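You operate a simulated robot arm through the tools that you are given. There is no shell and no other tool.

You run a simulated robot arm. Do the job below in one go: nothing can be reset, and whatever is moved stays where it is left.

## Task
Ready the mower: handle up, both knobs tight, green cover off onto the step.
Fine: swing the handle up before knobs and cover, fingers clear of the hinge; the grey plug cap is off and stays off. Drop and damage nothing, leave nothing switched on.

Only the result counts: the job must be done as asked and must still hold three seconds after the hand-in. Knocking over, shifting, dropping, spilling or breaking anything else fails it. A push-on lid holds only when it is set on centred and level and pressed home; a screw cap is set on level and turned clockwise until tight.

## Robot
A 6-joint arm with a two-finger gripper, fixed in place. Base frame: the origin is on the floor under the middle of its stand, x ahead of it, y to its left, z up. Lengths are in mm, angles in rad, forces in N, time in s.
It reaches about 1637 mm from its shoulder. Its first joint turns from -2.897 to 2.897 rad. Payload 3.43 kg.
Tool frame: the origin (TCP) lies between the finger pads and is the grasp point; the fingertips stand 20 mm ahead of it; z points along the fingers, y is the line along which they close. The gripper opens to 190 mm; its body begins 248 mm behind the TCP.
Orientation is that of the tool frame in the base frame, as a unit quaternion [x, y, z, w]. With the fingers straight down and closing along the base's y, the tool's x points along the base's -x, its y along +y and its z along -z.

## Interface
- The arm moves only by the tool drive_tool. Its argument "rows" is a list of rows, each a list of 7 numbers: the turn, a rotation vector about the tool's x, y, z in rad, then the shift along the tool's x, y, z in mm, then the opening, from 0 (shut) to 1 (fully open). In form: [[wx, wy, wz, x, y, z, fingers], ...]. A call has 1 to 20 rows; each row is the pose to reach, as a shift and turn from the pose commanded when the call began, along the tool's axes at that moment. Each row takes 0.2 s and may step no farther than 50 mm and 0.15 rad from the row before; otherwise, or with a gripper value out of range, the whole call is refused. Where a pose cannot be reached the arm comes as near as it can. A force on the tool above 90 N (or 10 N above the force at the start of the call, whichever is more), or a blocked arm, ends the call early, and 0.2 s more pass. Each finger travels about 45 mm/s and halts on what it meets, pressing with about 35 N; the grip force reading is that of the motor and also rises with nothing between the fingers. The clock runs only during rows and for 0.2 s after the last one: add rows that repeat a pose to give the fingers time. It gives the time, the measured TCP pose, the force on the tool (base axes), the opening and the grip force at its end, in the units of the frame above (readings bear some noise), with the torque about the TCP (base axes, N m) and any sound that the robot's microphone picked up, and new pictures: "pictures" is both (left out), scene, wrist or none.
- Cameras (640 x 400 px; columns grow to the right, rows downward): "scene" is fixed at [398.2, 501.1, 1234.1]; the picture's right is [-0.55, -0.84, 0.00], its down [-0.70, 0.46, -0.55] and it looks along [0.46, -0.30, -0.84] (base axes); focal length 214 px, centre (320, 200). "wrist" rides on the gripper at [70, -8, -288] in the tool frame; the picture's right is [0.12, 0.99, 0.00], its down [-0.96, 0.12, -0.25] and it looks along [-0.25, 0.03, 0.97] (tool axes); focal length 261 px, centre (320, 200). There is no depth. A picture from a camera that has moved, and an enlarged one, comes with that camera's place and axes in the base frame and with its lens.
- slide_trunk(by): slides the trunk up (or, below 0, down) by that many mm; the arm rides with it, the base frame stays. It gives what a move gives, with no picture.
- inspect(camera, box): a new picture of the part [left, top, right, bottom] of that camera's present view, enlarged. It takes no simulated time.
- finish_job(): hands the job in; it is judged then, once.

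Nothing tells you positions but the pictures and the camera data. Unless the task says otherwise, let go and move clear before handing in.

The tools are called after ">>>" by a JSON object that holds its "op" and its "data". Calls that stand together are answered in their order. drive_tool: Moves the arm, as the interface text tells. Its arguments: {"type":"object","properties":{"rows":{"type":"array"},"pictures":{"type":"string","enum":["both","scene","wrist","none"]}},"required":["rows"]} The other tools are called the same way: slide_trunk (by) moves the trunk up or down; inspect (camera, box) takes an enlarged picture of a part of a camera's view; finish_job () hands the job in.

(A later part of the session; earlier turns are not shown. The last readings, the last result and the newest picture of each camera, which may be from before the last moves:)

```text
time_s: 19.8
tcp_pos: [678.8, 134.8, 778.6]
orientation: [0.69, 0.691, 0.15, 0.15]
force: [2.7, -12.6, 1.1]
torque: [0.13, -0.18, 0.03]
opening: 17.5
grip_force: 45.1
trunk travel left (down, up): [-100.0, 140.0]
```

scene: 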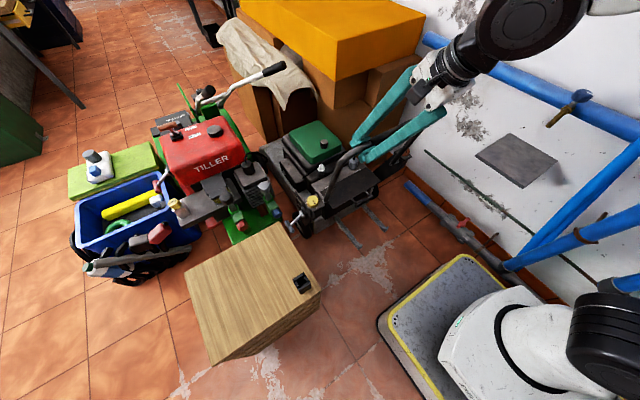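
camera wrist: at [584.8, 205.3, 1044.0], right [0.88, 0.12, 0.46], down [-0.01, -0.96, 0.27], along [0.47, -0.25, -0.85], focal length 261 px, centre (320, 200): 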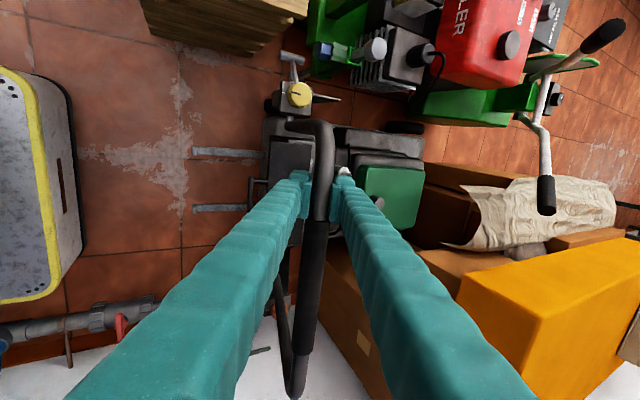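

Still free at about 112°. I continue slowly toward the stop.

>>> {"op": "drive_tool", "data": {"rows": [[0, 0, 0, 0, -7.6, -0.2, 0], [0.01, 0, 0, 0, -15.3, -0.3, 0], [0.02, 0, 0, 0, -23.5, -0.1, 0], [0.03, 0, 0, 0, -31.6, 0.1, 0], [0.04, 0, 0, 0, -39.7, 0.7, 0], [0.05, 0, 0, 0, -47.8, 1.4, 0]]}}

>>> {"op": "inspect", "data": {"camera": "scene", "box": [270, 70, 440, 250]}}

>>> {"op": "inspect", "data": {"camera": "wrist", "box": [200, 60, 440, 260]}}

```text
time_s: 21.2
tcp_pos: [636.5, 135.0, 757.4]
orientation: [0.694, 0.694, 0.133, 0.134]
force: [4.1, 1.3, 0.5]
torque: [0.47, -0.23, -0.04]
opening: 17.7
grip_force: 44.9
trunk travel left (down, up): [-100.0, 140.0]
camera wrist: at [521.5, 206.3, 1021.1], right [0.92, 0.12, 0.37], down [0.02, -0.96, 0.27], along [0.39, -0.25, -0.89], focal length 261 px, centre (320, 200)
```

scene: 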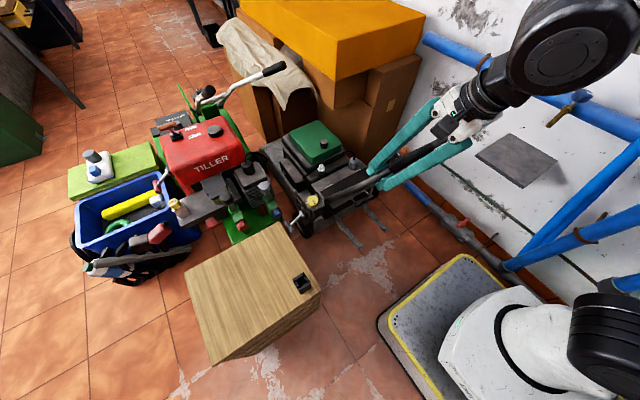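
wrist: 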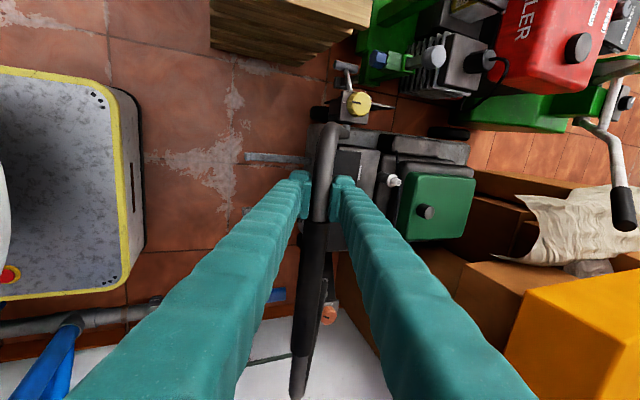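

```text
2.22 times, centred on (355, 160) of scene
camera zoom: at [398.2, 501.1, 1234.1], right [-0.55, -0.84, 0.0], down [-0.7, 0.46, -0.55], along [0.46, -0.3, -0.84], focal length 477 px, centre (242, 289)
```

zoom: 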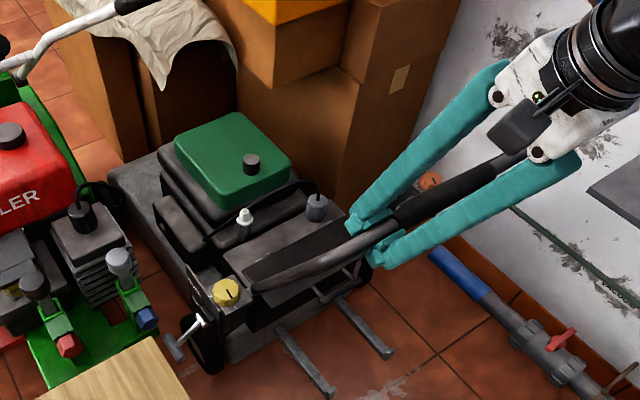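

```text
2.00 times, centred on (320, 160) of wrist
camera zoom: at [521.5, 206.3, 1021.1], right [0.92, 0.12, 0.37], down [0.02, -0.96, 0.27], along [0.39, -0.25, -0.89], focal length 521 px, centre (320, 280)
```

zoom: 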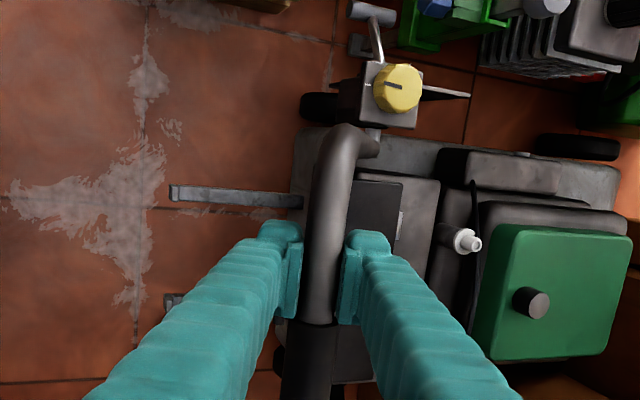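

Handle at about 120°, still free. I continue gently, watching for contact force.

>>> {"op": "drive_tool", "data": {"rows": [[0, 0, 0, 0, -8.2, 1.2, 0], [0.01, 0, 0, 0, -16.5, 2.5, 0], [0.02, 0, 0, 0, -24.4, 4.2, 0], [0.03, 0, 0, 0, -32.3, 6, 0]], "pictures": "none"}}

```text
time_s: 22.2
tcp_pos: [609.6, 134.4, 739.0]
orientation: [0.696, 0.696, 0.122, 0.123]
force: [6.4, 7.8, -3.5]
torque: [0.21, -0.23, -0.19]
opening: 17.8
grip_force: 45.4
trunk travel left (down, up): [-100.0, 140.0]
```

>>> {"op": "drive_tool", "data": {"rows": [[0, 0, 0, 0, -8, 2, 0], [0.01, 0, 0, 0, -16.1, 3.9, 0], [0.02, 0, 0, 0, -23.7, 6.7, 0], [0.03, 0, 0, 0, -31.2, 9.5, 0]], "pictures": "none"}}

```text
time_s: 23.2
tcp_pos: [584.5, 134.8, 720.2]
orientation: [0.699, 0.698, 0.113, 0.113]
force: [10.6, 6.1, -9.4]
torque: [0.17, -0.19, -0.23]
opening: 17.9
grip_force: 45.2
trunk travel left (down, up): [-100.0, 140.0]
```

Still no stop at about 131°. I look at the handle and bracket before going further.

>>> {"op": "inspect", "data": {"camera": "scene", "box": [270, 120, 430, 260]}}

>>> {"op": "inspect", "data": {"camera": "wrist", "box": [240, 40, 480, 240]}}

>>> {"op": "inspect", "data": {"camera": "wrist", "box": [0, 0, 640, 400]}}

```text
2.86 times, centred on (350, 190) of scene
camera zoom: at [398.2, 501.1, 1234.1], right [-0.55, -0.84, 0.0], down [-0.7, 0.46, -0.55], along [0.46, -0.3, -0.84], focal length 613 px, centre (234, 229)
```

zoom: 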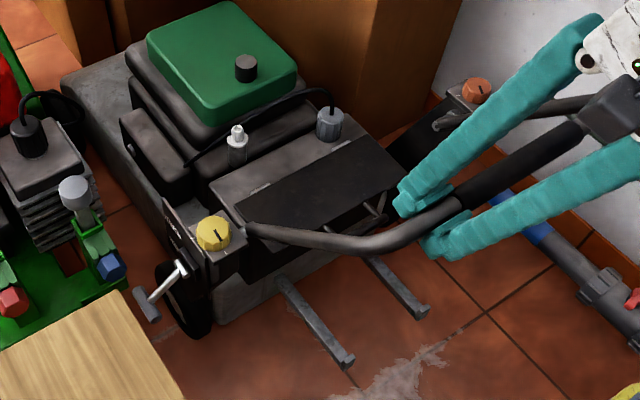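

```text
2.00 times, centred on (360, 140) of wrist
camera zoom: at [484.4, 206.1, 989.7], right [0.94, 0.12, 0.31], down [0.03, -0.96, 0.27], along [0.33, -0.25, -0.91], focal length 521 px, centre (240, 320)
```

zoom: 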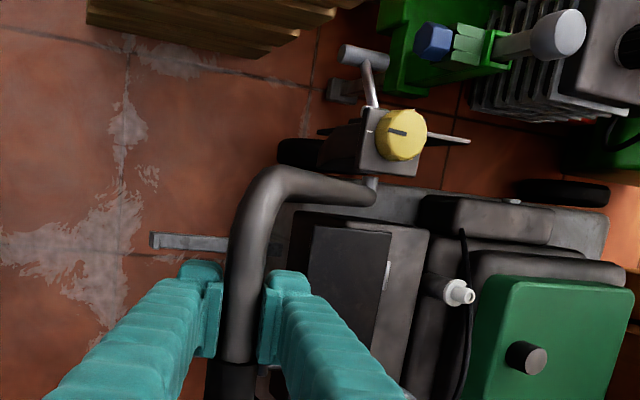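

```text
1.00 times, centred on (320, 200) of wrist (not enlarged: the box is as wide or as high as the picture)
camera zoom: at [484.4, 206.1, 989.7], right [0.94, 0.12, 0.31], down [0.03, -0.96, 0.27], along [0.33, -0.25, -0.91], focal length 261 px, centre (320, 200)
```

zoom: 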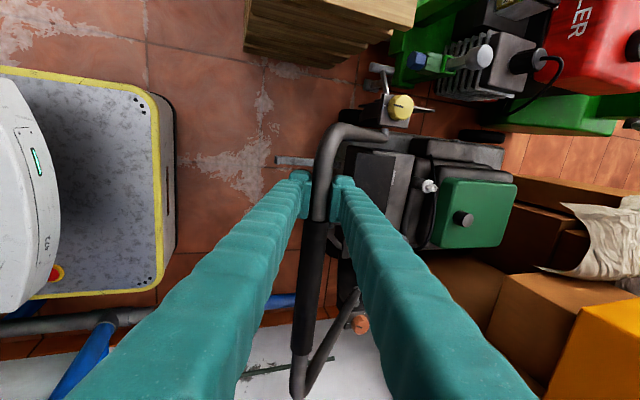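

>>> {"op": "drive_tool", "data": {"rows": [[0, 0, 0, 0, -7.5, 4.5, 0], [0.01, 0, 0, 0, -15.1, 8.9, 0], [0.02, 0, 0, 0, -22.3, 12.7, 0], [0.03, 0, 0, 0, -29.5, 16.4, 0]], "pictures": "none"}}

```text
time_s: 24.2
tcp_pos: [561.4, 134.7, 696.3]
orientation: [0.699, 0.7, 0.102, 0.103]
force: [10.1, -0.6, 6.1]
torque: [-0.5, -0.01, -0.51]
opening: 17.6
grip_force: 44.8
trunk travel left (down, up): [-100.0, 140.0]
```

>>> {"op": "drive_tool", "data": {"rows": [[0, 0, 0, 0, -3.4, 1.8, 0], [0, 0, 0, 0, -6.8, 3.5, 0], [0, 0, 0, 0, -10.2, 5.7, 0], [0, 0, 0, 0, -13.5, 7.9, 0]], "pictures": "none"}}

```text
time_s: 25.0
tcp_pos: [561.3, 136.6, 693.7]
orientation: [0.697, 0.701, 0.11, 0.106]
force: [29.6, -32.8, 10.4]
torque: [0.28, 0.12, -0.7]
opening: 18.0
grip_force: 45.2
trunk travel left (down, up): [-100.0, 140.0]
stopped in row 3: the force on the tool passed its limit at 94 N (the readings are from after the stop); the commanded pose is now the measured one
```

The handle met its stop at about 2.40 rad (137°). I release the bar and back away along the fingers, then check that it stays.

>>> {"op": "drive_tool", "data": {"rows": [[0, 0, 0, 0, 0, 0, 0.1], [0, 0, 0, 0, 0, 0, 0.2], [0, 0, 0, 0, 0, 0, 0.3], [0, 0, 0, 0, 0, 0, 0.3], [0, 0, 0, 0, 0, -20, 0.3], [0, 0, 0, 0, 0, -50, 0.3], [0, 0, 0, 0, 0, -90, 0.3], [0, 0, 0, 0, 0, -130, 0.3]]}}

>>> {"op": "inspect", "data": {"camera": "scene", "box": [270, 120, 430, 260]}}

```text
time_s: 26.8
tcp_pos: [521.0, 138.0, 816.3]
orientation: [0.698, 0.701, 0.108, 0.105]
force: [0.2, 0.7, 0.0]
torque: [-0.08, 0.08, -0.02]
opening: 56.9
grip_force: 0.2
trunk travel left (down, up): [-100.0, 140.0]
camera wrist: at [425.9, 208.4, 1088.3], right [0.95, 0.12, 0.3], down [0.04, -0.96, 0.27], along [0.32, -0.24, -0.92], focal length 261 px, centre (320, 200)
```

scene: 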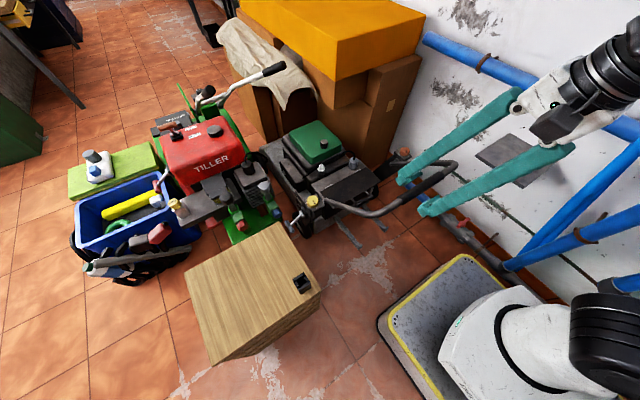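
wrist: 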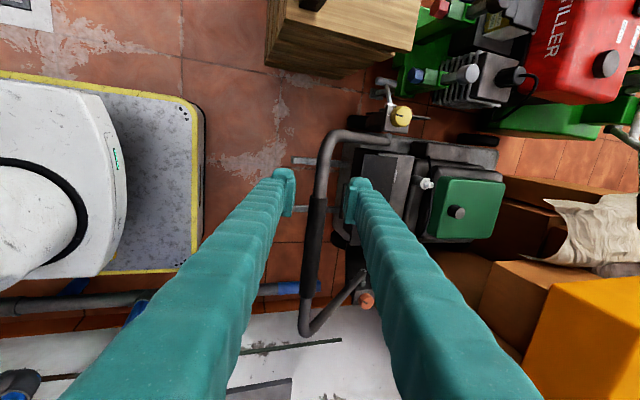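

```text
2.86 times, centred on (350, 190) of scene
camera zoom: at [398.2, 501.1, 1234.1], right [-0.55, -0.84, 0.0], down [-0.7, 0.46, -0.55], along [0.46, -0.3, -0.84], focal length 613 px, centre (234, 229)
```

zoom: 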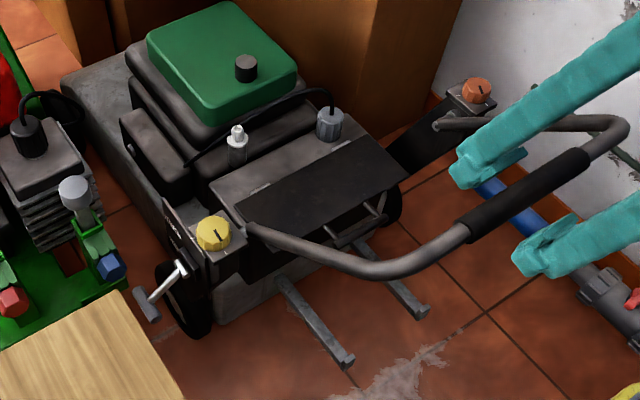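

The handle rests firmly up at its stop. Next is the yellow knob: its pointer sits on the loose tick (−x), and the tight tick is about 120° clockwise. I move above it with the tool vertical to measure it closely.

>>> {"op": "drive_tool", "data": {"rows": [[0.04, 0, 0, 16, 31, 10, 0.5], [0.08, 0, 0, 33, 63, 24, 0.5], [0.12, 0, 0, 50, 95, 40, 0.5], [0.16, 0, 0, 66, 127, 58, 0.5], [0.2, 0, 0, 83, 159, 78, 0.5], [0.24, 0, 0, 100, 191, 98, 0.5], [0.28, 0, 0, 116, 222, 118, 0.5], [0.302, 0, 0, 132, 253, 137, 0.5]]}}

>>> {"op": "inspect", "data": {"camera": "wrist", "box": [240, 100, 440, 300]}}

>>> {"op": "inspect", "data": {"camera": "scene", "box": [270, 120, 430, 260]}}

```text
time_s: 28.6
tcp_pos: [802.7, 269.9, 763.5]
orientation: [0.705, 0.709, 0.003, 0.0]
force: [0.2, -1.0, 0.6]
torque: [0.06, -0.16, -0.01]
opening: 95.1
grip_force: 0.1
trunk travel left (down, up): [-100.0, 140.0]
camera wrist: at [792.6, 340.8, 1051.9], right [0.99, 0.12, 0.0], down [0.12, -0.96, 0.24], along [0.03, -0.24, -0.97], focal length 261 px, centre (320, 200)
```

scene: 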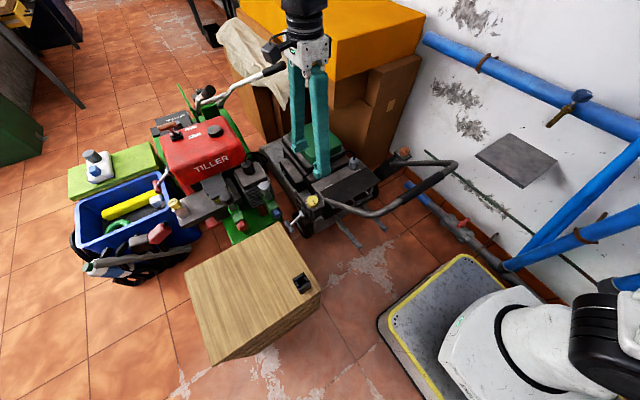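
wrist: 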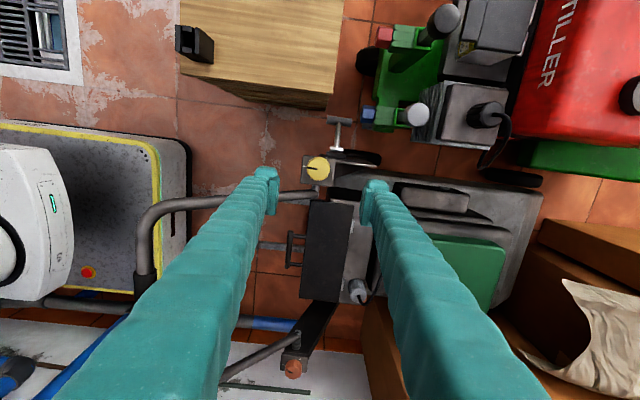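

```text
2.00 times, centred on (340, 200) of wrist
camera zoom: at [792.6, 340.8, 1051.9], right [0.99, 0.12, 0.0], down [0.12, -0.96, 0.24], along [0.03, -0.24, -0.97], focal length 521 px, centre (280, 200)
```

zoom: 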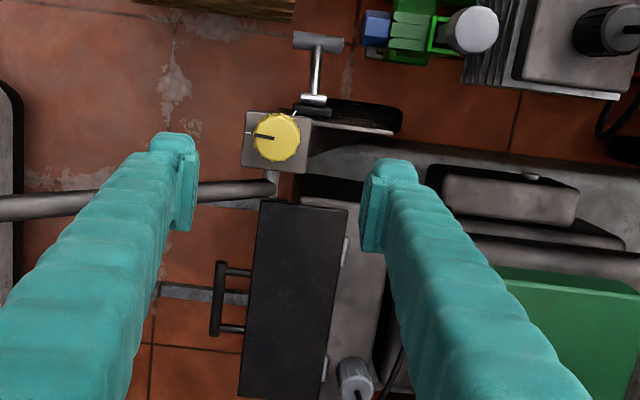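

```text
2.86 times, centred on (350, 190) of scene
camera zoom: at [398.2, 501.1, 1234.1], right [-0.55, -0.84, 0.0], down [-0.7, 0.46, -0.55], along [0.46, -0.3, -0.84], focal length 613 px, centre (234, 229)
```

zoom: 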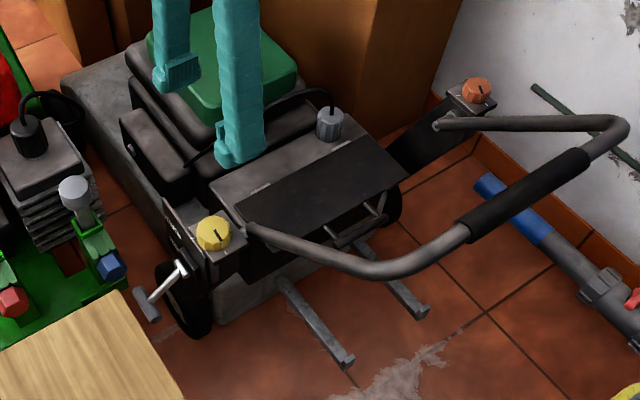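

The knob shows at about (798, 274), with a dark pointer at −x and a white tick at upper-right. I go lower to measure its height and centre more exactly.

>>> {"op": "drive_tool", "data": {"rows": [[0, 0, 0, 2, -2, 45, 0.5], [0, 0, 0, 4, -4, 90, 0.5], [0, 0, 0, 4, -5, 135, 0.5], [0, 0, 0, 4, -5, 168, 0.5]]}}

>>> {"op": "inspect", "data": {"camera": "wrist", "box": [240, 100, 400, 260]}}

>>> {"op": "inspect", "data": {"camera": "scene", "box": [280, 150, 360, 230]}}

```text
time_s: 29.6
tcp_pos: [798.5, 276.2, 595.9]
orientation: [0.705, 0.709, 0.003, 0.0]
force: [-1.0, -0.1, 0.3]
torque: [0.02, -0.05, -0.02]
opening: 95.3
grip_force: 0.0
trunk travel left (down, up): [-100.0, 140.0]
camera wrist: at [788.4, 346.0, 882.8], right [0.99, 0.12, 0.0], down [0.12, -0.96, 0.24], along [0.03, -0.24, -0.97], focal length 261 px, centre (320, 200)
```

scene: 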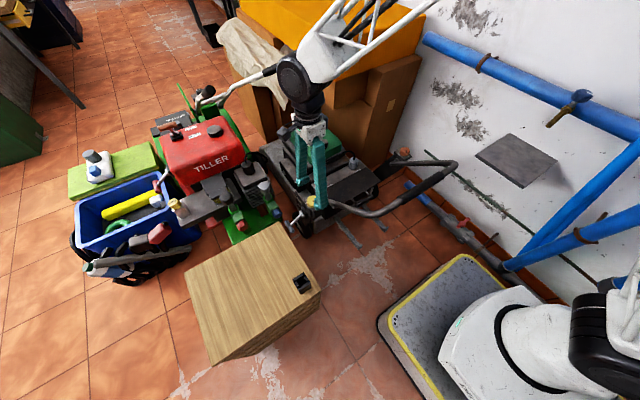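
wrist: 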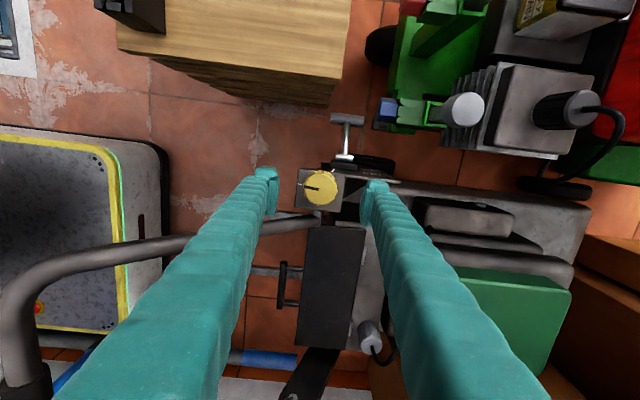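

```text
2.50 times, centred on (320, 180) of wrist
camera zoom: at [788.4, 346.0, 882.8], right [0.99, 0.12, 0.0], down [0.12, -0.96, 0.24], along [0.03, -0.24, -0.97], focal length 652 px, centre (320, 250)
```

zoom: 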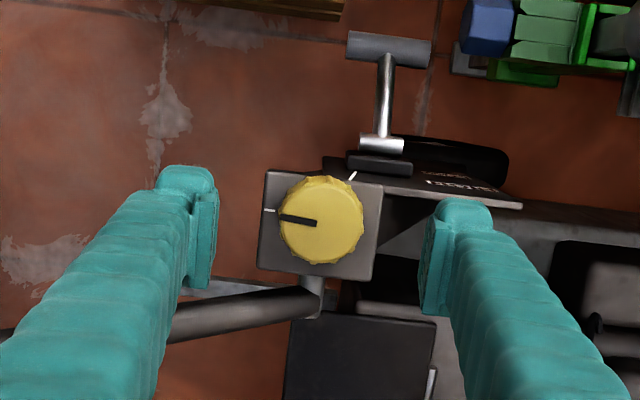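

```text
5.00 times, centred on (320, 190) of scene
camera zoom: at [398.2, 501.1, 1234.1], right [-0.55, -0.84, 0.0], down [-0.7, 0.46, -0.55], along [0.46, -0.3, -0.84], focal length 1072 px, centre (320, 250)
```

zoom: 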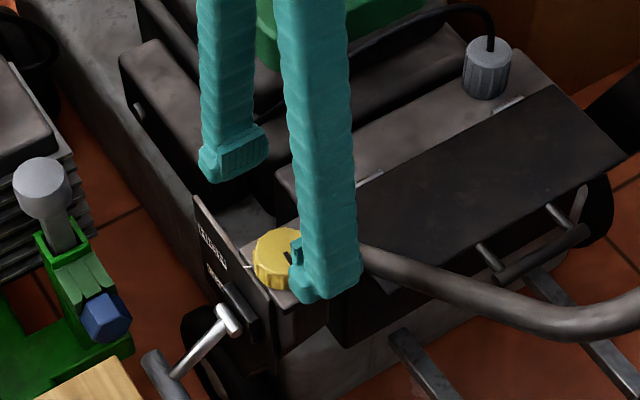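

The pointer is on the loose tick and the tight tick is about 116° clockwise. The knob centre comes out at (797, 275), top about z 533, plate about z 507. I pre-rotate the tool backwards at this height so the whole clockwise turn can be done in one grip.

>>> {"op": "drive_tool", "data": {"rows": [[0, 0, -0.14, -1.2, -1.5, 0, 0.45], [0, 0, -0.28, -1.2, -1.5, 0, 0.4], [0, 0, -0.42, -1.2, -1.5, 0, 0.4], [0, 0, -0.56, -1.2, -1.5, 0, 0.4], [0, 0, -0.7, -1.2, -1.5, 0, 0.4], [0, 0, -0.84, -1.2, -1.5, 0, 0.4], [0, 0, -0.98, -1.2, -1.5, 0, 0.4], [0, 0, -1.12, -1.2, -1.5, 0, 0.4], [0, 0, -1.26, -1.2, -1.5, 0, 0.4], [0, 0, -1.4, -1.2, -1.5, 0, 0.4], [0, 0, -1.54, -1.2, -1.5, 0, 0.4], [0, 0, -1.68, -1.2, -1.5, 0, 0.4], [0, 0, -1.82, -1.2, -1.5, 0, 0.4], [0, 0, -1.96, -1.2, -1.5, 0, 0.4], [0, 0, -2.1, -1.2, -1.5, 0, 0.4]]}}

>>> {"op": "inspect", "data": {"camera": "wrist", "box": [240, 120, 400, 280]}}

```text
time_s: 32.8
tcp_pos: [796.7, 274.8, 594.1]
orientation: [-0.265, 0.964, 0.001, 0.001]
force: [1.0, 0.0, -0.3]
torque: [0.0, 0.02, -0.04]
opening: 76.1
grip_force: 0.1
trunk travel left (down, up): [-100.0, 140.0]
camera wrist: at [739.0, 231.2, 881.7], right [-0.61, 0.79, 0.0], down [0.77, 0.59, 0.25], along [0.2, 0.15, -0.97], focal length 261 px, centre (320, 200)
```

scene: 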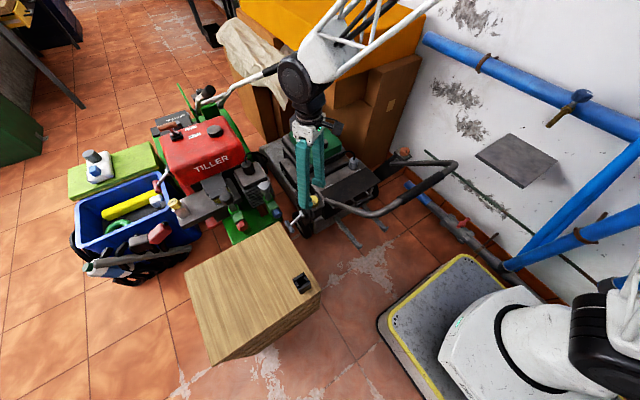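
wrist: 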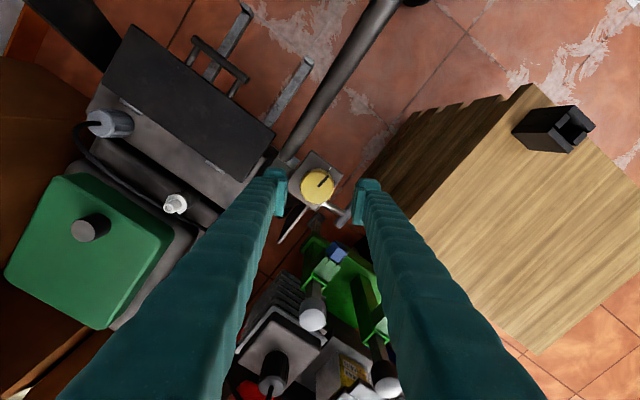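

```text
2.50 times, centred on (320, 200) of wrist
camera zoom: at [739.0, 231.2, 881.7], right [-0.61, 0.79, 0.0], down [0.77, 0.59, 0.25], along [0.2, 0.15, -0.97], focal length 652 px, centre (320, 200)
```

zoom: 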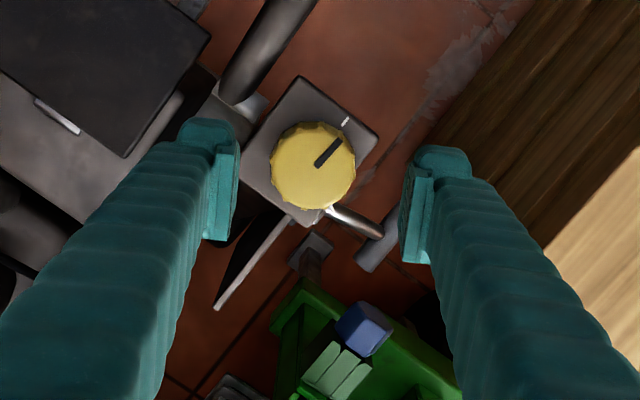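

Re-measured from the new angle, the knob centre is about (799, 273). I shift slightly, descend around it and close.

>>> {"op": "drive_tool", "data": {"rows": [[0, 0, 0, -0.9, -2.8, 20, 0.4], [0, 0, 0, -0.9, -2.8, 40, 0.4], [0, 0, 0, -0.9, -2.8, 52, 0.4], [0, 0, 0, -0.9, -2.8, 60, 0.4], [0, 0, 0, -0.9, -2.8, 60, 0.3], [0, 0, 0, -0.9, -2.8, 60, 0.2], [0, 0, 0, -0.9, -2.8, 60, 0.1], [0, 0, 0, -0.9, -2.8, 60, 0.1]]}}

>>> {"op": "inspect", "data": {"camera": "scene", "box": [280, 150, 360, 230]}}

>>> {"op": "inspect", "data": {"camera": "wrist", "box": [240, 120, 400, 280]}}

```text
time_s: 34.6
tcp_pos: [798.9, 270.8, 534.9]
orientation: [-0.265, 0.964, 0.002, 0.002]
force: [5.0, -5.5, -2.4]
torque: [-0.03, -0.14, -0.02]
opening: 46.4
grip_force: 45.3
trunk travel left (down, up): [-100.0, 140.0]
camera wrist: at [741.6, 228.7, 821.6], right [-0.61, 0.79, 0.0], down [0.77, 0.59, 0.25], along [0.2, 0.15, -0.97], focal length 261 px, centre (320, 200)
```

scene: 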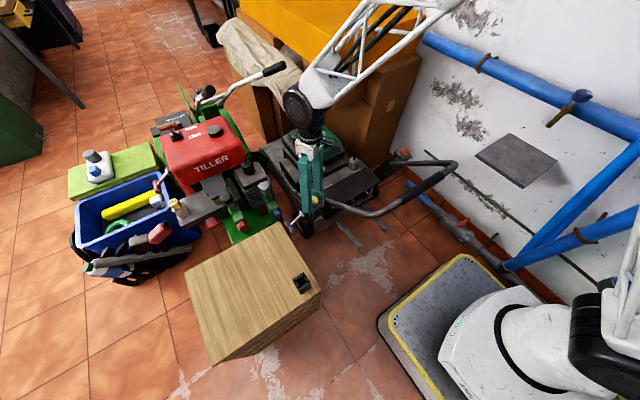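
wrist: 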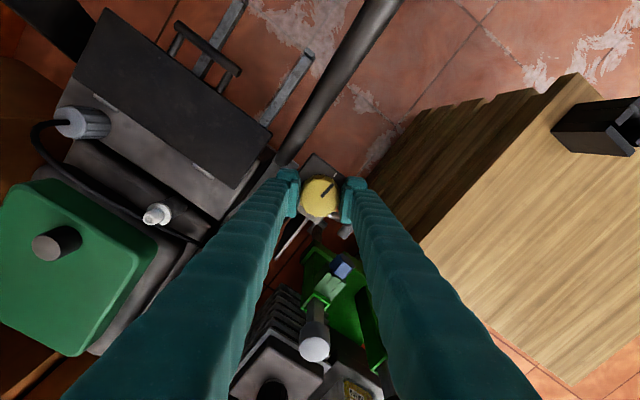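

```text
5.00 times, centred on (320, 190) of scene
camera zoom: at [398.2, 501.1, 1234.1], right [-0.55, -0.84, 0.0], down [-0.7, 0.46, -0.55], along [0.46, -0.3, -0.84], focal length 1072 px, centre (320, 250)
```

zoom: 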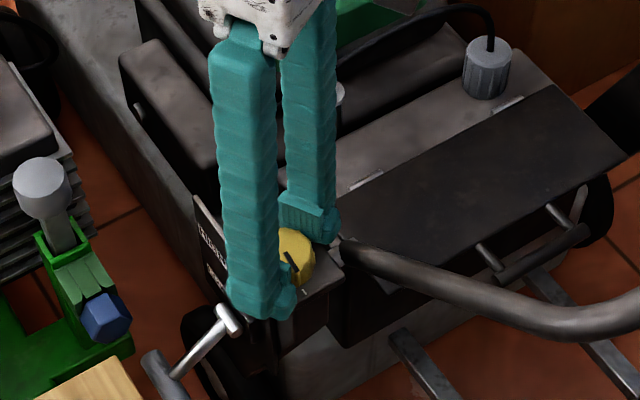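

```text
2.50 times, centred on (320, 200) of wrist
camera zoom: at [741.6, 228.7, 821.6], right [-0.61, 0.79, 0.0], down [0.77, 0.59, 0.25], along [0.2, 0.15, -0.97], focal length 652 px, centre (320, 200)
```

zoom: 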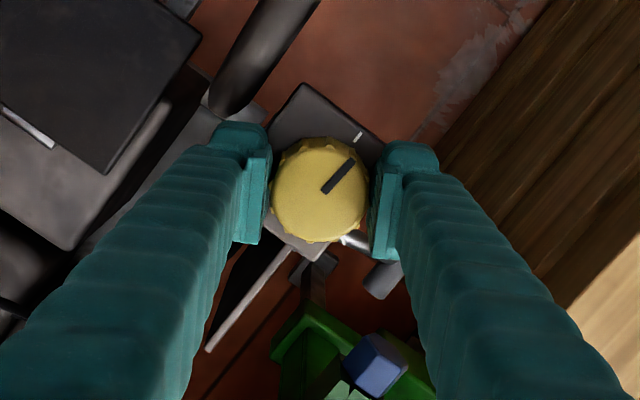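

The knob is gripped and centred. I turn clockwise (positive about the tool axis), first about 1 rad.

>>> {"op": "drive_tool", "data": {"rows": [[0, 0, 0.12, 0, 0, 0, 0.1], [0, 0, 0.24, 0, 0, 0, 0.1], [0, 0, 0.36, 0, 0, 0, 0.1], [0, 0, 0.48, 0, 0, 0, 0.1], [0, 0, 0.6, 0, 0, 0, 0.1], [0, 0, 0.72, 0, 0, 0, 0.1], [0, 0, 0.84, 0, 0, 0, 0.1], [0, 0, 0.96, 0, 0, 0, 0.1]], "pictures": "none"}}

>>> {"op": "inspect", "data": {"camera": "wrist", "box": [240, 120, 400, 280]}}

```text
time_s: 36.4
tcp_pos: [799.2, 272.4, 535.5]
orientation: [0.212, 0.977, 0.003, 0.001]
force: [9.6, -7.5, 2.8]
torque: [-0.2, -0.34, 0.02]
opening: 46.1
grip_force: 44.9
trunk travel left (down, up): [-100.0, 140.0]
```

```text
2.50 times, centred on (320, 200) of wrist
camera zoom: at [730.2, 294.1, 821.9], right [0.3, 0.95, 0.0], down [0.92, -0.29, 0.25], along [0.24, -0.07, -0.97], focal length 652 px, centre (320, 200)
```

zoom: 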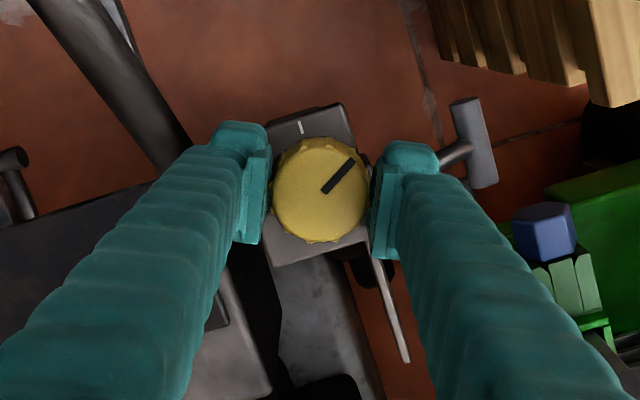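

The knob turns with the fingers. I continue clockwise.

>>> {"op": "drive_tool", "data": {"rows": [[0, 0, 0.12, 0, 0, 0, 0.1], [0, 0, 0.24, 0, 0, 0, 0.1], [0, 0, 0.36, 0, 0, 0, 0.1], [0, 0, 0.48, 0, 0, 0, 0.1], [0, 0, 0.6, 0, 0, 0, 0.1], [0, 0, 0.72, 0, 0, 0, 0.1], [0, 0, 0.8, 0, 0, 0, 0.1]], "pictures": "none"}}

>>> {"op": "inspect", "data": {"camera": "wrist", "box": [240, 120, 400, 280]}}

```text
time_s: 38.0
tcp_pos: [799.7, 271.7, 535.0]
orientation: [0.576, 0.818, 0.002, 0.0]
force: [22.5, 2.8, 1.6]
torque: [-0.08, -0.27, 0.03]
opening: 46.1
grip_force: 45.5
trunk travel left (down, up): [-100.0, 140.0]
```

```text
2.50 times, centred on (320, 200) of wrist
camera zoom: at [766.5, 336.5, 822.2], right [0.89, 0.45, 0.0], down [0.43, -0.87, 0.24], along [0.11, -0.22, -0.97], focal length 652 px, centre (320, 200)
```

zoom: 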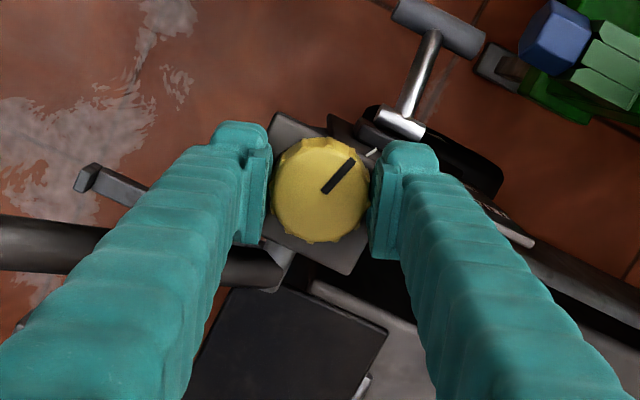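

The pointer is nearing the tight tick. I turn in small steps until the torque rises.

>>> {"op": "drive_tool", "data": {"rows": [[0, 0, 0.06, 0, 0, 0, 0.1], [0, 0, 0.12, 0, 0, 0, 0.1], [0, 0, 0.18, 0, 0, 0, 0.1], [0, 0, 0.24, 0, 0, 0, 0.1]], "pictures": "none"}}

>>> {"op": "inspect", "data": {"camera": "wrist", "box": [240, 120, 400, 280]}}

```text
time_s: 39.0
tcp_pos: [799.1, 272.8, 535.6]
orientation: [0.669, 0.743, 0.002, 0.0]
force: [32.2, 10.6, 3.0]
torque: [0.03, -0.31, 0.07]
opening: 46.0
grip_force: 44.7
trunk travel left (down, up): [-100.0, 140.0]
```

```text
2.50 times, centred on (320, 200) of wrist
camera zoom: at [782.4, 342.3, 822.2], right [0.97, 0.22, 0.0], down [0.21, -0.95, 0.24], along [0.06, -0.24, -0.97], focal length 652 px, centre (320, 200)
```

zoom: 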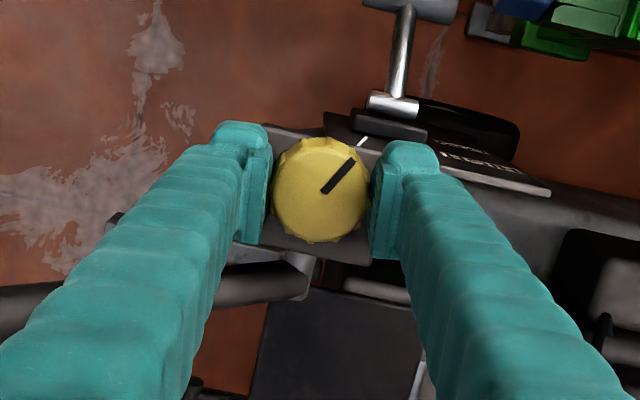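

>>> {"op": "drive_tool", "data": {"rows": [[0, 0, 0.05, 0, 1, 0, 0.1], [0, 0, 0.1, 0, 1.5, 0, 0.1], [0, 0, 0.15, 0, 2, 0, 0.1]], "pictures": "none"}}

>>> {"op": "inspect", "data": {"camera": "wrist", "box": [240, 120, 400, 280]}}

```text
time_s: 39.8
tcp_pos: [799.7, 272.8, 535.8]
orientation: [0.723, 0.691, 0.001, -0.001]
force: [17.6, 9.2, 7.9]
torque: [-0.11, -0.15, 1.27]
opening: 46.9
grip_force: 44.6
trunk travel left (down, up): [-100.0, 140.0]
```

```text
2.50 times, centred on (320, 200) of wrist
camera zoom: at [793.8, 344.1, 822.3], right [1.0, 0.07, 0.0], down [0.07, -0.97, 0.24], along [0.02, -0.24, -0.97], focal length 652 px, centre (320, 200)
```

zoom: 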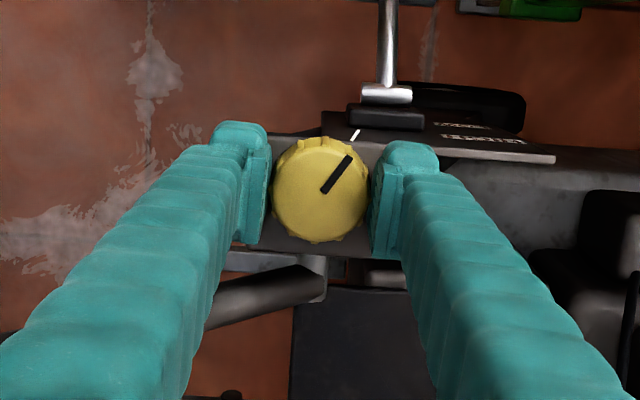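

Torque has risen to 1.3 N·m, so the knob is at its tight end. A little more turn will confirm that it no longer moves.

>>> {"op": "drive_tool", "data": {"rows": [[0, 0, 0.04, 0, 0, 0, 0.05], [0, 0, 0.08, 0, 0, 0, 0.05], [0, 0, 0.12, 0, 0, 0, 0.05]], "pictures": "none"}}

>>> {"op": "inspect", "data": {"camera": "wrist", "box": [240, 120, 400, 280]}}

```text
time_s: 40.6
tcp_pos: [800.0, 271.8, 533.3]
orientation: [0.763, 0.646, 0.002, -0.001]
force: [8.1, -0.1, 8.9]
torque: [0.07, -0.09, 0.78]
opening: 46.6
grip_force: 45.3
trunk travel left (down, up): [-100.0, 140.0]
```

```text
2.50 times, centred on (320, 200) of wrist
camera zoom: at [802.3, 343.2, 822.1], right [1.0, -0.05, 0.0], down [-0.05, -0.97, 0.24], along [-0.01, -0.24, -0.97], focal length 652 px, centre (320, 200)
```

zoom: 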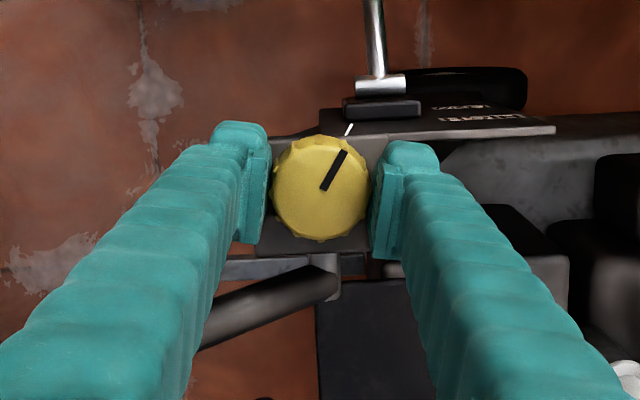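

The knob has reached its tight end; the fingers slip while the pointer stays by the tight tick. I open, rise clear and confirm the pointer.

>>> {"op": "drive_tool", "data": {"rows": [[0, 0, 0, 0, 0, 0, 0.15], [0, 0, 0, 0, 0, 0, 0.25], [0, 0, 0, 0, 0, 0, 0.35], [0, 0, 0, 0, 0, 0, 0.4], [0, 0, 0, 0, 0, -25, 0.4], [0, 0, 0, 0, 0, -60, 0.4]], "pictures": "none"}}

>>> {"op": "inspect", "data": {"camera": "wrist", "box": [240, 100, 400, 260]}}

>>> {"op": "inspect", "data": {"camera": "scene", "box": [280, 150, 360, 230]}}

```text
time_s: 42.0
tcp_pos: [800.3, 271.0, 593.1]
orientation: [0.764, 0.646, 0.001, -0.001]
force: [0.3, -0.5, -0.3]
torque: [-0.05, 0.06, 0.01]
opening: 76.0
grip_force: 0.0
trunk travel left (down, up): [-100.0, 140.0]
```

```text
2.50 times, centred on (320, 180) of wrist
camera zoom: at [802.9, 343.3, 881.4], right [1.0, -0.05, 0.0], down [-0.04, -0.97, 0.24], along [-0.01, -0.24, -0.97], focal length 652 px, centre (320, 250)
```

zoom: 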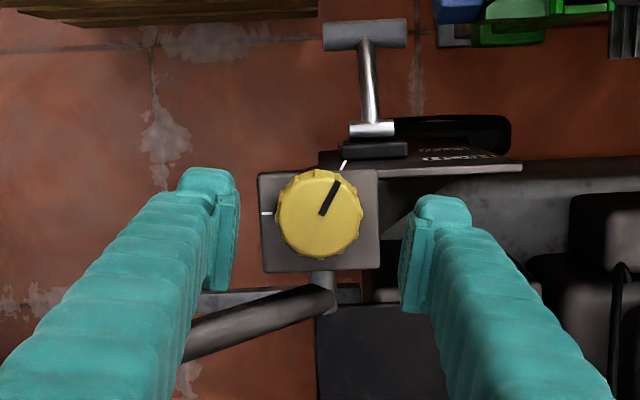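

```text
5.00 times, centred on (320, 190) of scene
camera zoom: at [398.2, 501.1, 1234.1], right [-0.55, -0.84, 0.0], down [-0.7, 0.46, -0.55], along [0.46, -0.3, -0.84], focal length 1072 px, centre (320, 250)
```

zoom: 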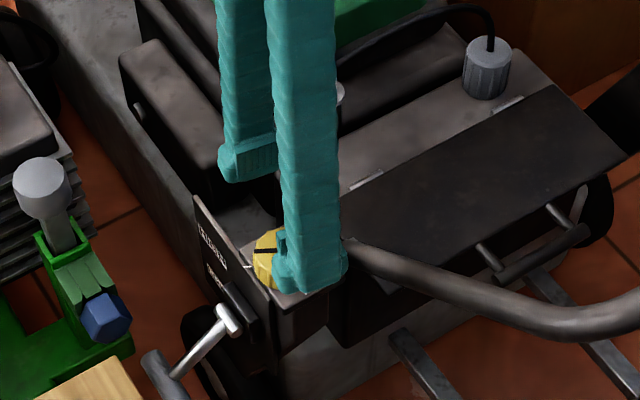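

The yellow pointer now lies right on the tight tick. Next I rise and carry the gripper across to the orange knob, pre-rotating backwards on the way.

>>> {"op": "drive_tool", "data": {"rows": [[0, 0, 0, 0, 0, -45, 0.4], [0, 0, 0, 0, 0, -90, 0.4], [0, 0, 0, 0, 0, -127, 0.4], [0, 0, -0.136, -41.7, 7, -127, 0.4], [0, 0, -0.272, -83.4, 14, -127, 0.4], [0, 0, -0.408, -125, 21, -127, 0.4], [0, 0, -0.544, -166.8, 28, -127, 0.4], [0, 0, -0.68, -208.5, 35, -127, 0.4], [0, 0, -0.816, -250, 42, -127, 0.4], [0, 0, -0.952, -292, 49, -127, 0.4], [0, 0, -1.088, -333.5, 56, -127, 0.4], [0, 0, -1.224, -375, 63, -127, 0.4], [0, 0, -1.36, -417, 70, -127, 0.4], [0, 0, -1.496, -458.7, 77, -127, 0.4], [0, 0, -1.63, -500.3, 84.5, -127, 0.4]]}}

>>> {"op": "inspect", "data": {"camera": "wrist", "box": [220, 80, 420, 280]}}

```text
time_s: 45.2
tcp_pos: [800.7, -236.1, 721.0]
orientation: [0.052, 0.999, 0.001, 0.001]
force: [-0.1, 0.5, 0.1]
torque: [-0.06, 0.04, 0.02]
opening: 76.1
grip_force: 0.0
trunk travel left (down, up): [-100.0, 140.0]
camera wrist: at [729.6, -236.0, 1007.4], right [-0.02, 1.0, 0.0], down [0.97, 0.01, 0.25], along [0.25, 0.01, -0.97], focal length 261 px, centre (320, 200)
```

scene: 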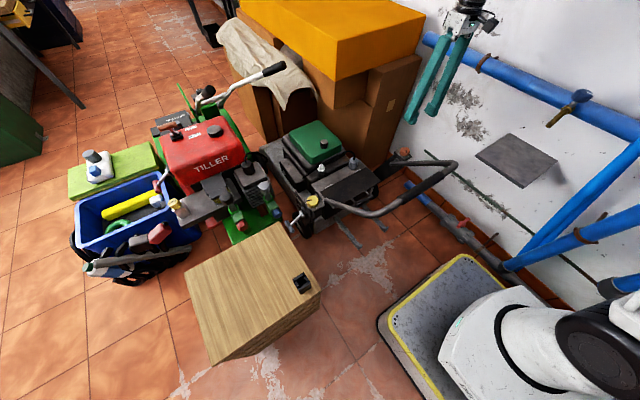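
wrist: 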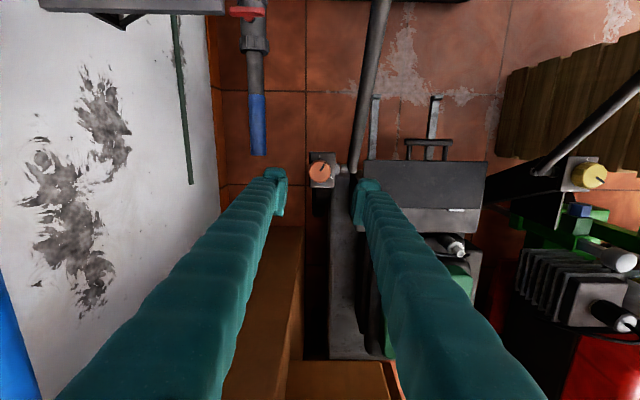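

```text
2.00 times, centred on (320, 180) of wrist
camera zoom: at [729.6, -236.0, 1007.4], right [-0.02, 1.0, 0.0], down [0.97, 0.01, 0.25], along [0.25, 0.01, -0.97], focal length 521 px, centre (320, 240)
```

zoom: 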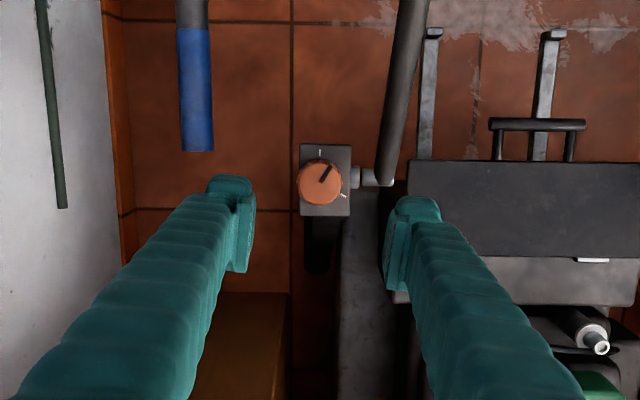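

The orange pointer is part-way; the tight tick is about 80° further clockwise. The knob centre is about (799, -235.6). I descend in two steps.

>>> {"op": "drive_tool", "data": {"rows": [[0, 0, 0, 1.6, 0.5, 45, 0.38], [0, 0, 0, 1.6, 0.5, 90, 0.38], [0, 0, 0, 1.6, 0.5, 130, 0.38], [0, 0, 0, 1.6, 0.5, 150, 0.38]], "pictures": "none"}}

>>> {"op": "inspect", "data": {"camera": "wrist", "box": [240, 120, 400, 280]}}

>>> {"op": "inspect", "data": {"camera": "scene", "box": [360, 100, 460, 200]}}

```text
time_s: 46.2
tcp_pos: [800.6, -233.9, 570.3]
orientation: [0.053, 0.999, 0.002, 0.001]
force: [0.5, -0.5, 0.1]
torque: [-0.04, -0.01, -0.02]
opening: 72.4
grip_force: 0.0
trunk travel left (down, up): [-100.0, 140.0]
```

```text
2.50 times, centred on (320, 200) of wrist
camera zoom: at [728.1, -234.6, 857.0], right [-0.01, 1.0, 0.0], down [0.97, 0.01, 0.25], along [0.25, 0.01, -0.97], focal length 652 px, centre (320, 200)
```

zoom: 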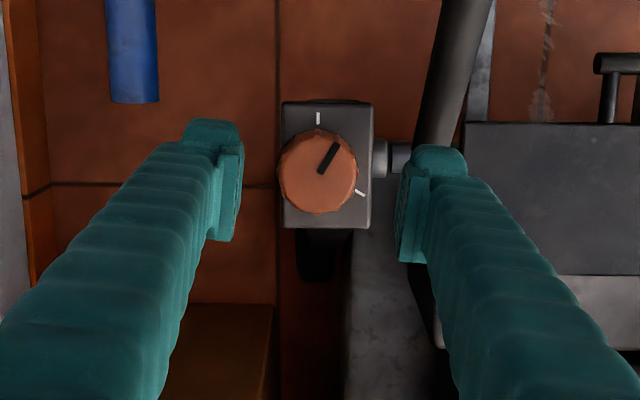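

```text
4.00 times, centred on (410, 150) of scene
camera zoom: at [398.2, 501.1, 1234.1], right [-0.55, -0.84, 0.0], down [-0.7, 0.46, -0.55], along [0.46, -0.3, -0.84], focal length 858 px, centre (-40, 400)
```

zoom: 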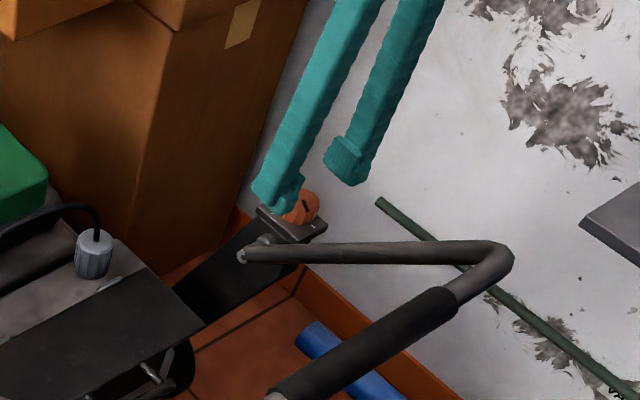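

Well centred; I make the last small correction, descend onto the orange knob and grip it.

>>> {"op": "drive_tool", "data": {"rows": [[0, 0, 0, 1.7, -0.7, 15, 0.38], [0, 0, 0, 1.7, -0.7, 28, 0.38], [0, 0, 0, 1.7, -0.7, 36, 0.38], [0, 0, 0, 1.7, -0.7, 36, 0.28], [0, 0, 0, 1.7, -0.7, 36, 0.18], [0, 0, 0, 1.7, -0.7, 36, 0.1], [0, 0, 0, 1.7, -0.7, 36, 0.1]], "pictures": "none"}}

>>> {"op": "inspect", "data": {"camera": "wrist", "box": [240, 120, 400, 280]}}

```text
time_s: 47.8
tcp_pos: [798.4, -234.6, 533.9]
orientation: [0.053, 0.999, 0.002, 0.001]
force: [-0.3, -2.9, -0.8]
torque: [-0.03, -0.03, 0.03]
opening: 41.2
grip_force: 44.6
trunk travel left (down, up): [-100.0, 140.0]
```

```text
2.50 times, centred on (320, 200) of wrist
camera zoom: at [726.4, -235.6, 820.6], right [-0.01, 1.0, 0.0], down [0.97, 0.01, 0.25], along [0.25, 0.01, -0.97], focal length 652 px, centre (320, 200)
```

zoom: 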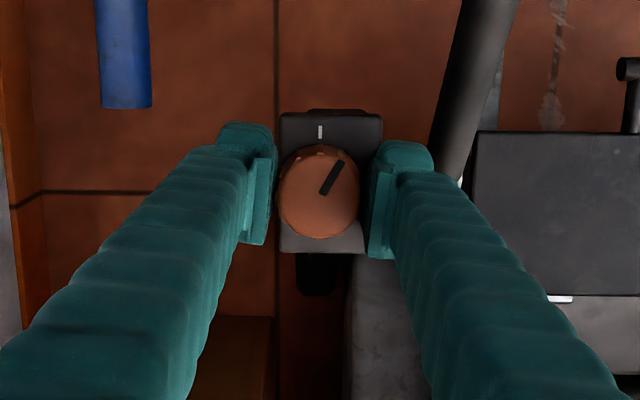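

The orange knob is gripped with very low side load. I turn it clockwise.

>>> {"op": "drive_tool", "data": {"rows": [[0, 0, 0.12, 0, 0, 0, 0.05], [0, 0, 0.24, 0, 0, 0, 0.05], [0, 0, 0.36, 0, 0, 0, 0.05], [0, 0, 0.48, 0, 0, 0, 0.05], [0, 0, 0.6, 0, 0, 0, 0.05], [0, 0, 0.72, 0, 0, 0, 0.05], [0, 0, 0.84, 0, 0, 0, 0.05], [0, 0, 0.96, 0, 0, 0, 0.05], [0, 0, 1.08, 0, 0, 0, 0.05], [0, 0, 1.2, 0, 0, 0, 0.05]], "pictures": "none"}}

>>> {"op": "inspect", "data": {"camera": "wrist", "box": [240, 120, 400, 280]}}

```text
time_s: 50.0
tcp_pos: [798.8, -233.2, 533.3]
orientation: [0.608, 0.794, 0.002, 0.0]
force: [7.7, 10.8, 0.4]
torque: [-0.04, -0.09, 0.03]
opening: 41.2
grip_force: 45.3
trunk travel left (down, up): [-100.0, 140.0]
```

```text
2.50 times, centred on (320, 200) of wrist
camera zoom: at [771.7, -167.5, 821.1], right [0.93, 0.37, 0.0], down [0.36, -0.9, 0.24], along [0.1, -0.23, -0.97], focal length 652 px, centre (320, 200)
```

zoom: 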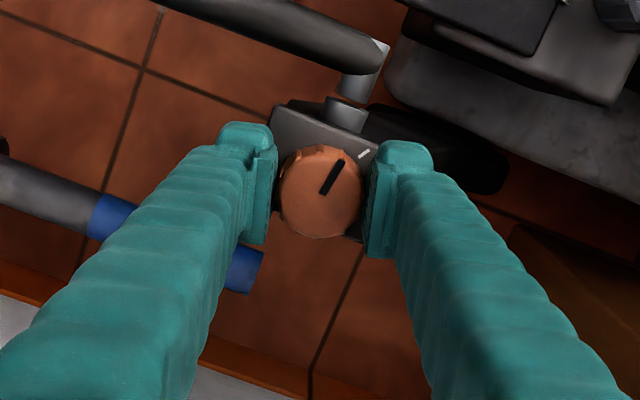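

>>> {"op": "drive_tool", "data": {"rows": [[0, 0, 0.08, 0, 0, 0, 0.05], [0, 0, 0.16, 0, 0, 0, 0.05], [0, 0, 0.24, 0, 0, 0, 0.05], [0, 0, 0.3, 0, 0, 0, 0.05]], "pictures": "none"}}

>>> {"op": "inspect", "data": {"camera": "wrist", "box": [240, 120, 400, 280]}}

```text
time_s: 51.0
tcp_pos: [799.5, -233.9, 534.0]
orientation: [0.719, 0.695, 0.003, 0.0]
force: [18.0, 14.6, -0.5]
torque: [0.12, -0.18, 0.04]
opening: 41.1
grip_force: 45.1
trunk travel left (down, up): [-100.0, 140.0]
```

```text
2.50 times, centred on (320, 200) of wrist
camera zoom: at [792.6, -162.6, 821.1], right [1.0, 0.08, 0.0], down [0.08, -0.97, 0.24], along [0.02, -0.24, -0.97], focal length 652 px, centre (320, 200)
```

zoom: 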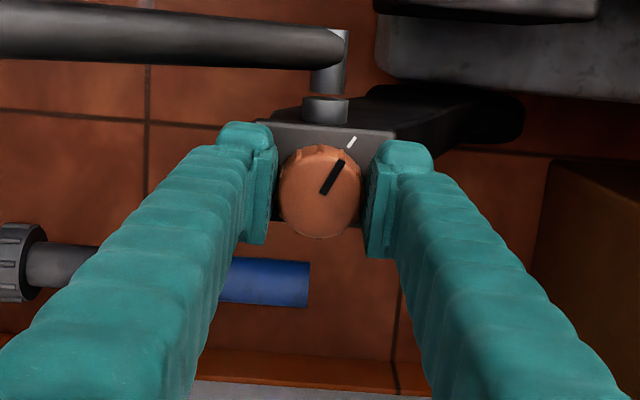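

>>> {"op": "drive_tool", "data": {"rows": [[0, 0, 0.05, 0, 0.5, 0, 0.05], [0, 0, 0.1, 0, 1, 0, 0.05], [0, 0, 0.15, 0, 1, 0, 0.05]], "pictures": "none"}}

>>> {"op": "inspect", "data": {"camera": "wrist", "box": [240, 120, 400, 280]}}

```text
time_s: 51.8
tcp_pos: [800.0, -234.4, 533.4]
orientation: [0.769, 0.639, 0.002, 0.0]
force: [16.5, 11.3, 2.0]
torque: [-0.05, -0.11, 0.42]
opening: 40.9
grip_force: 45.4
trunk travel left (down, up): [-100.0, 140.0]
```

```text
2.50 times, centred on (320, 200) of wrist
camera zoom: at [803.4, -163.6, 821.2], right [1.0, -0.07, 0.0], down [-0.06, -0.97, 0.24], along [-0.01, -0.24, -0.97], focal length 652 px, centre (320, 200)
```

zoom: 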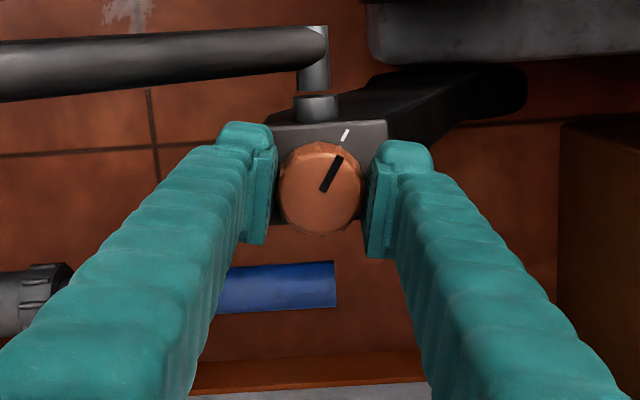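

Torque is starting to rise. A bit further seats it tight.

>>> {"op": "drive_tool", "data": {"rows": [[0, 0, 0.05, 0, 0, 0, 0.05], [0, 0, 0.1, 0, 0, 0, 0.05], [0, 0, 0.15, 0, 0, 0, 0.05]], "pictures": "none"}}

>>> {"op": "inspect", "data": {"camera": "wrist", "box": [240, 120, 400, 280]}}

```text
time_s: 52.6
tcp_pos: [799.0, -235.5, 533.1]
orientation: [0.816, 0.579, 0.001, -0.001]
force: [10.2, -9.9, 5.8]
torque: [0.15, -0.21, 0.47]
opening: 40.8
grip_force: 44.9
trunk travel left (down, up): [-100.0, 140.0]
```

```text
2.50 times, centred on (320, 200) of wrist
camera zoom: at [813.6, -165.9, 821.3], right [0.98, -0.21, 0.0], down [-0.21, -0.95, 0.24], along [-0.05, -0.24, -0.97], focal length 652 px, centre (320, 200)
```

zoom: 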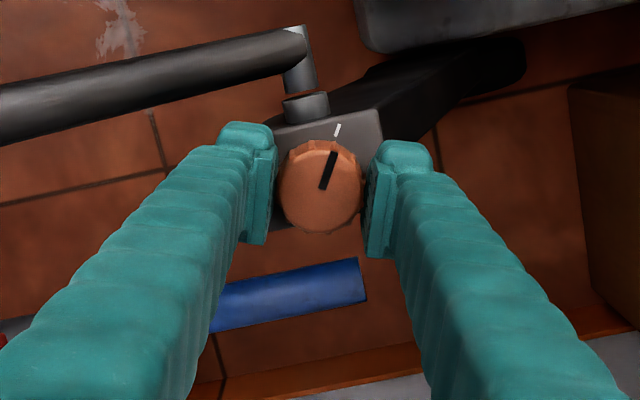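

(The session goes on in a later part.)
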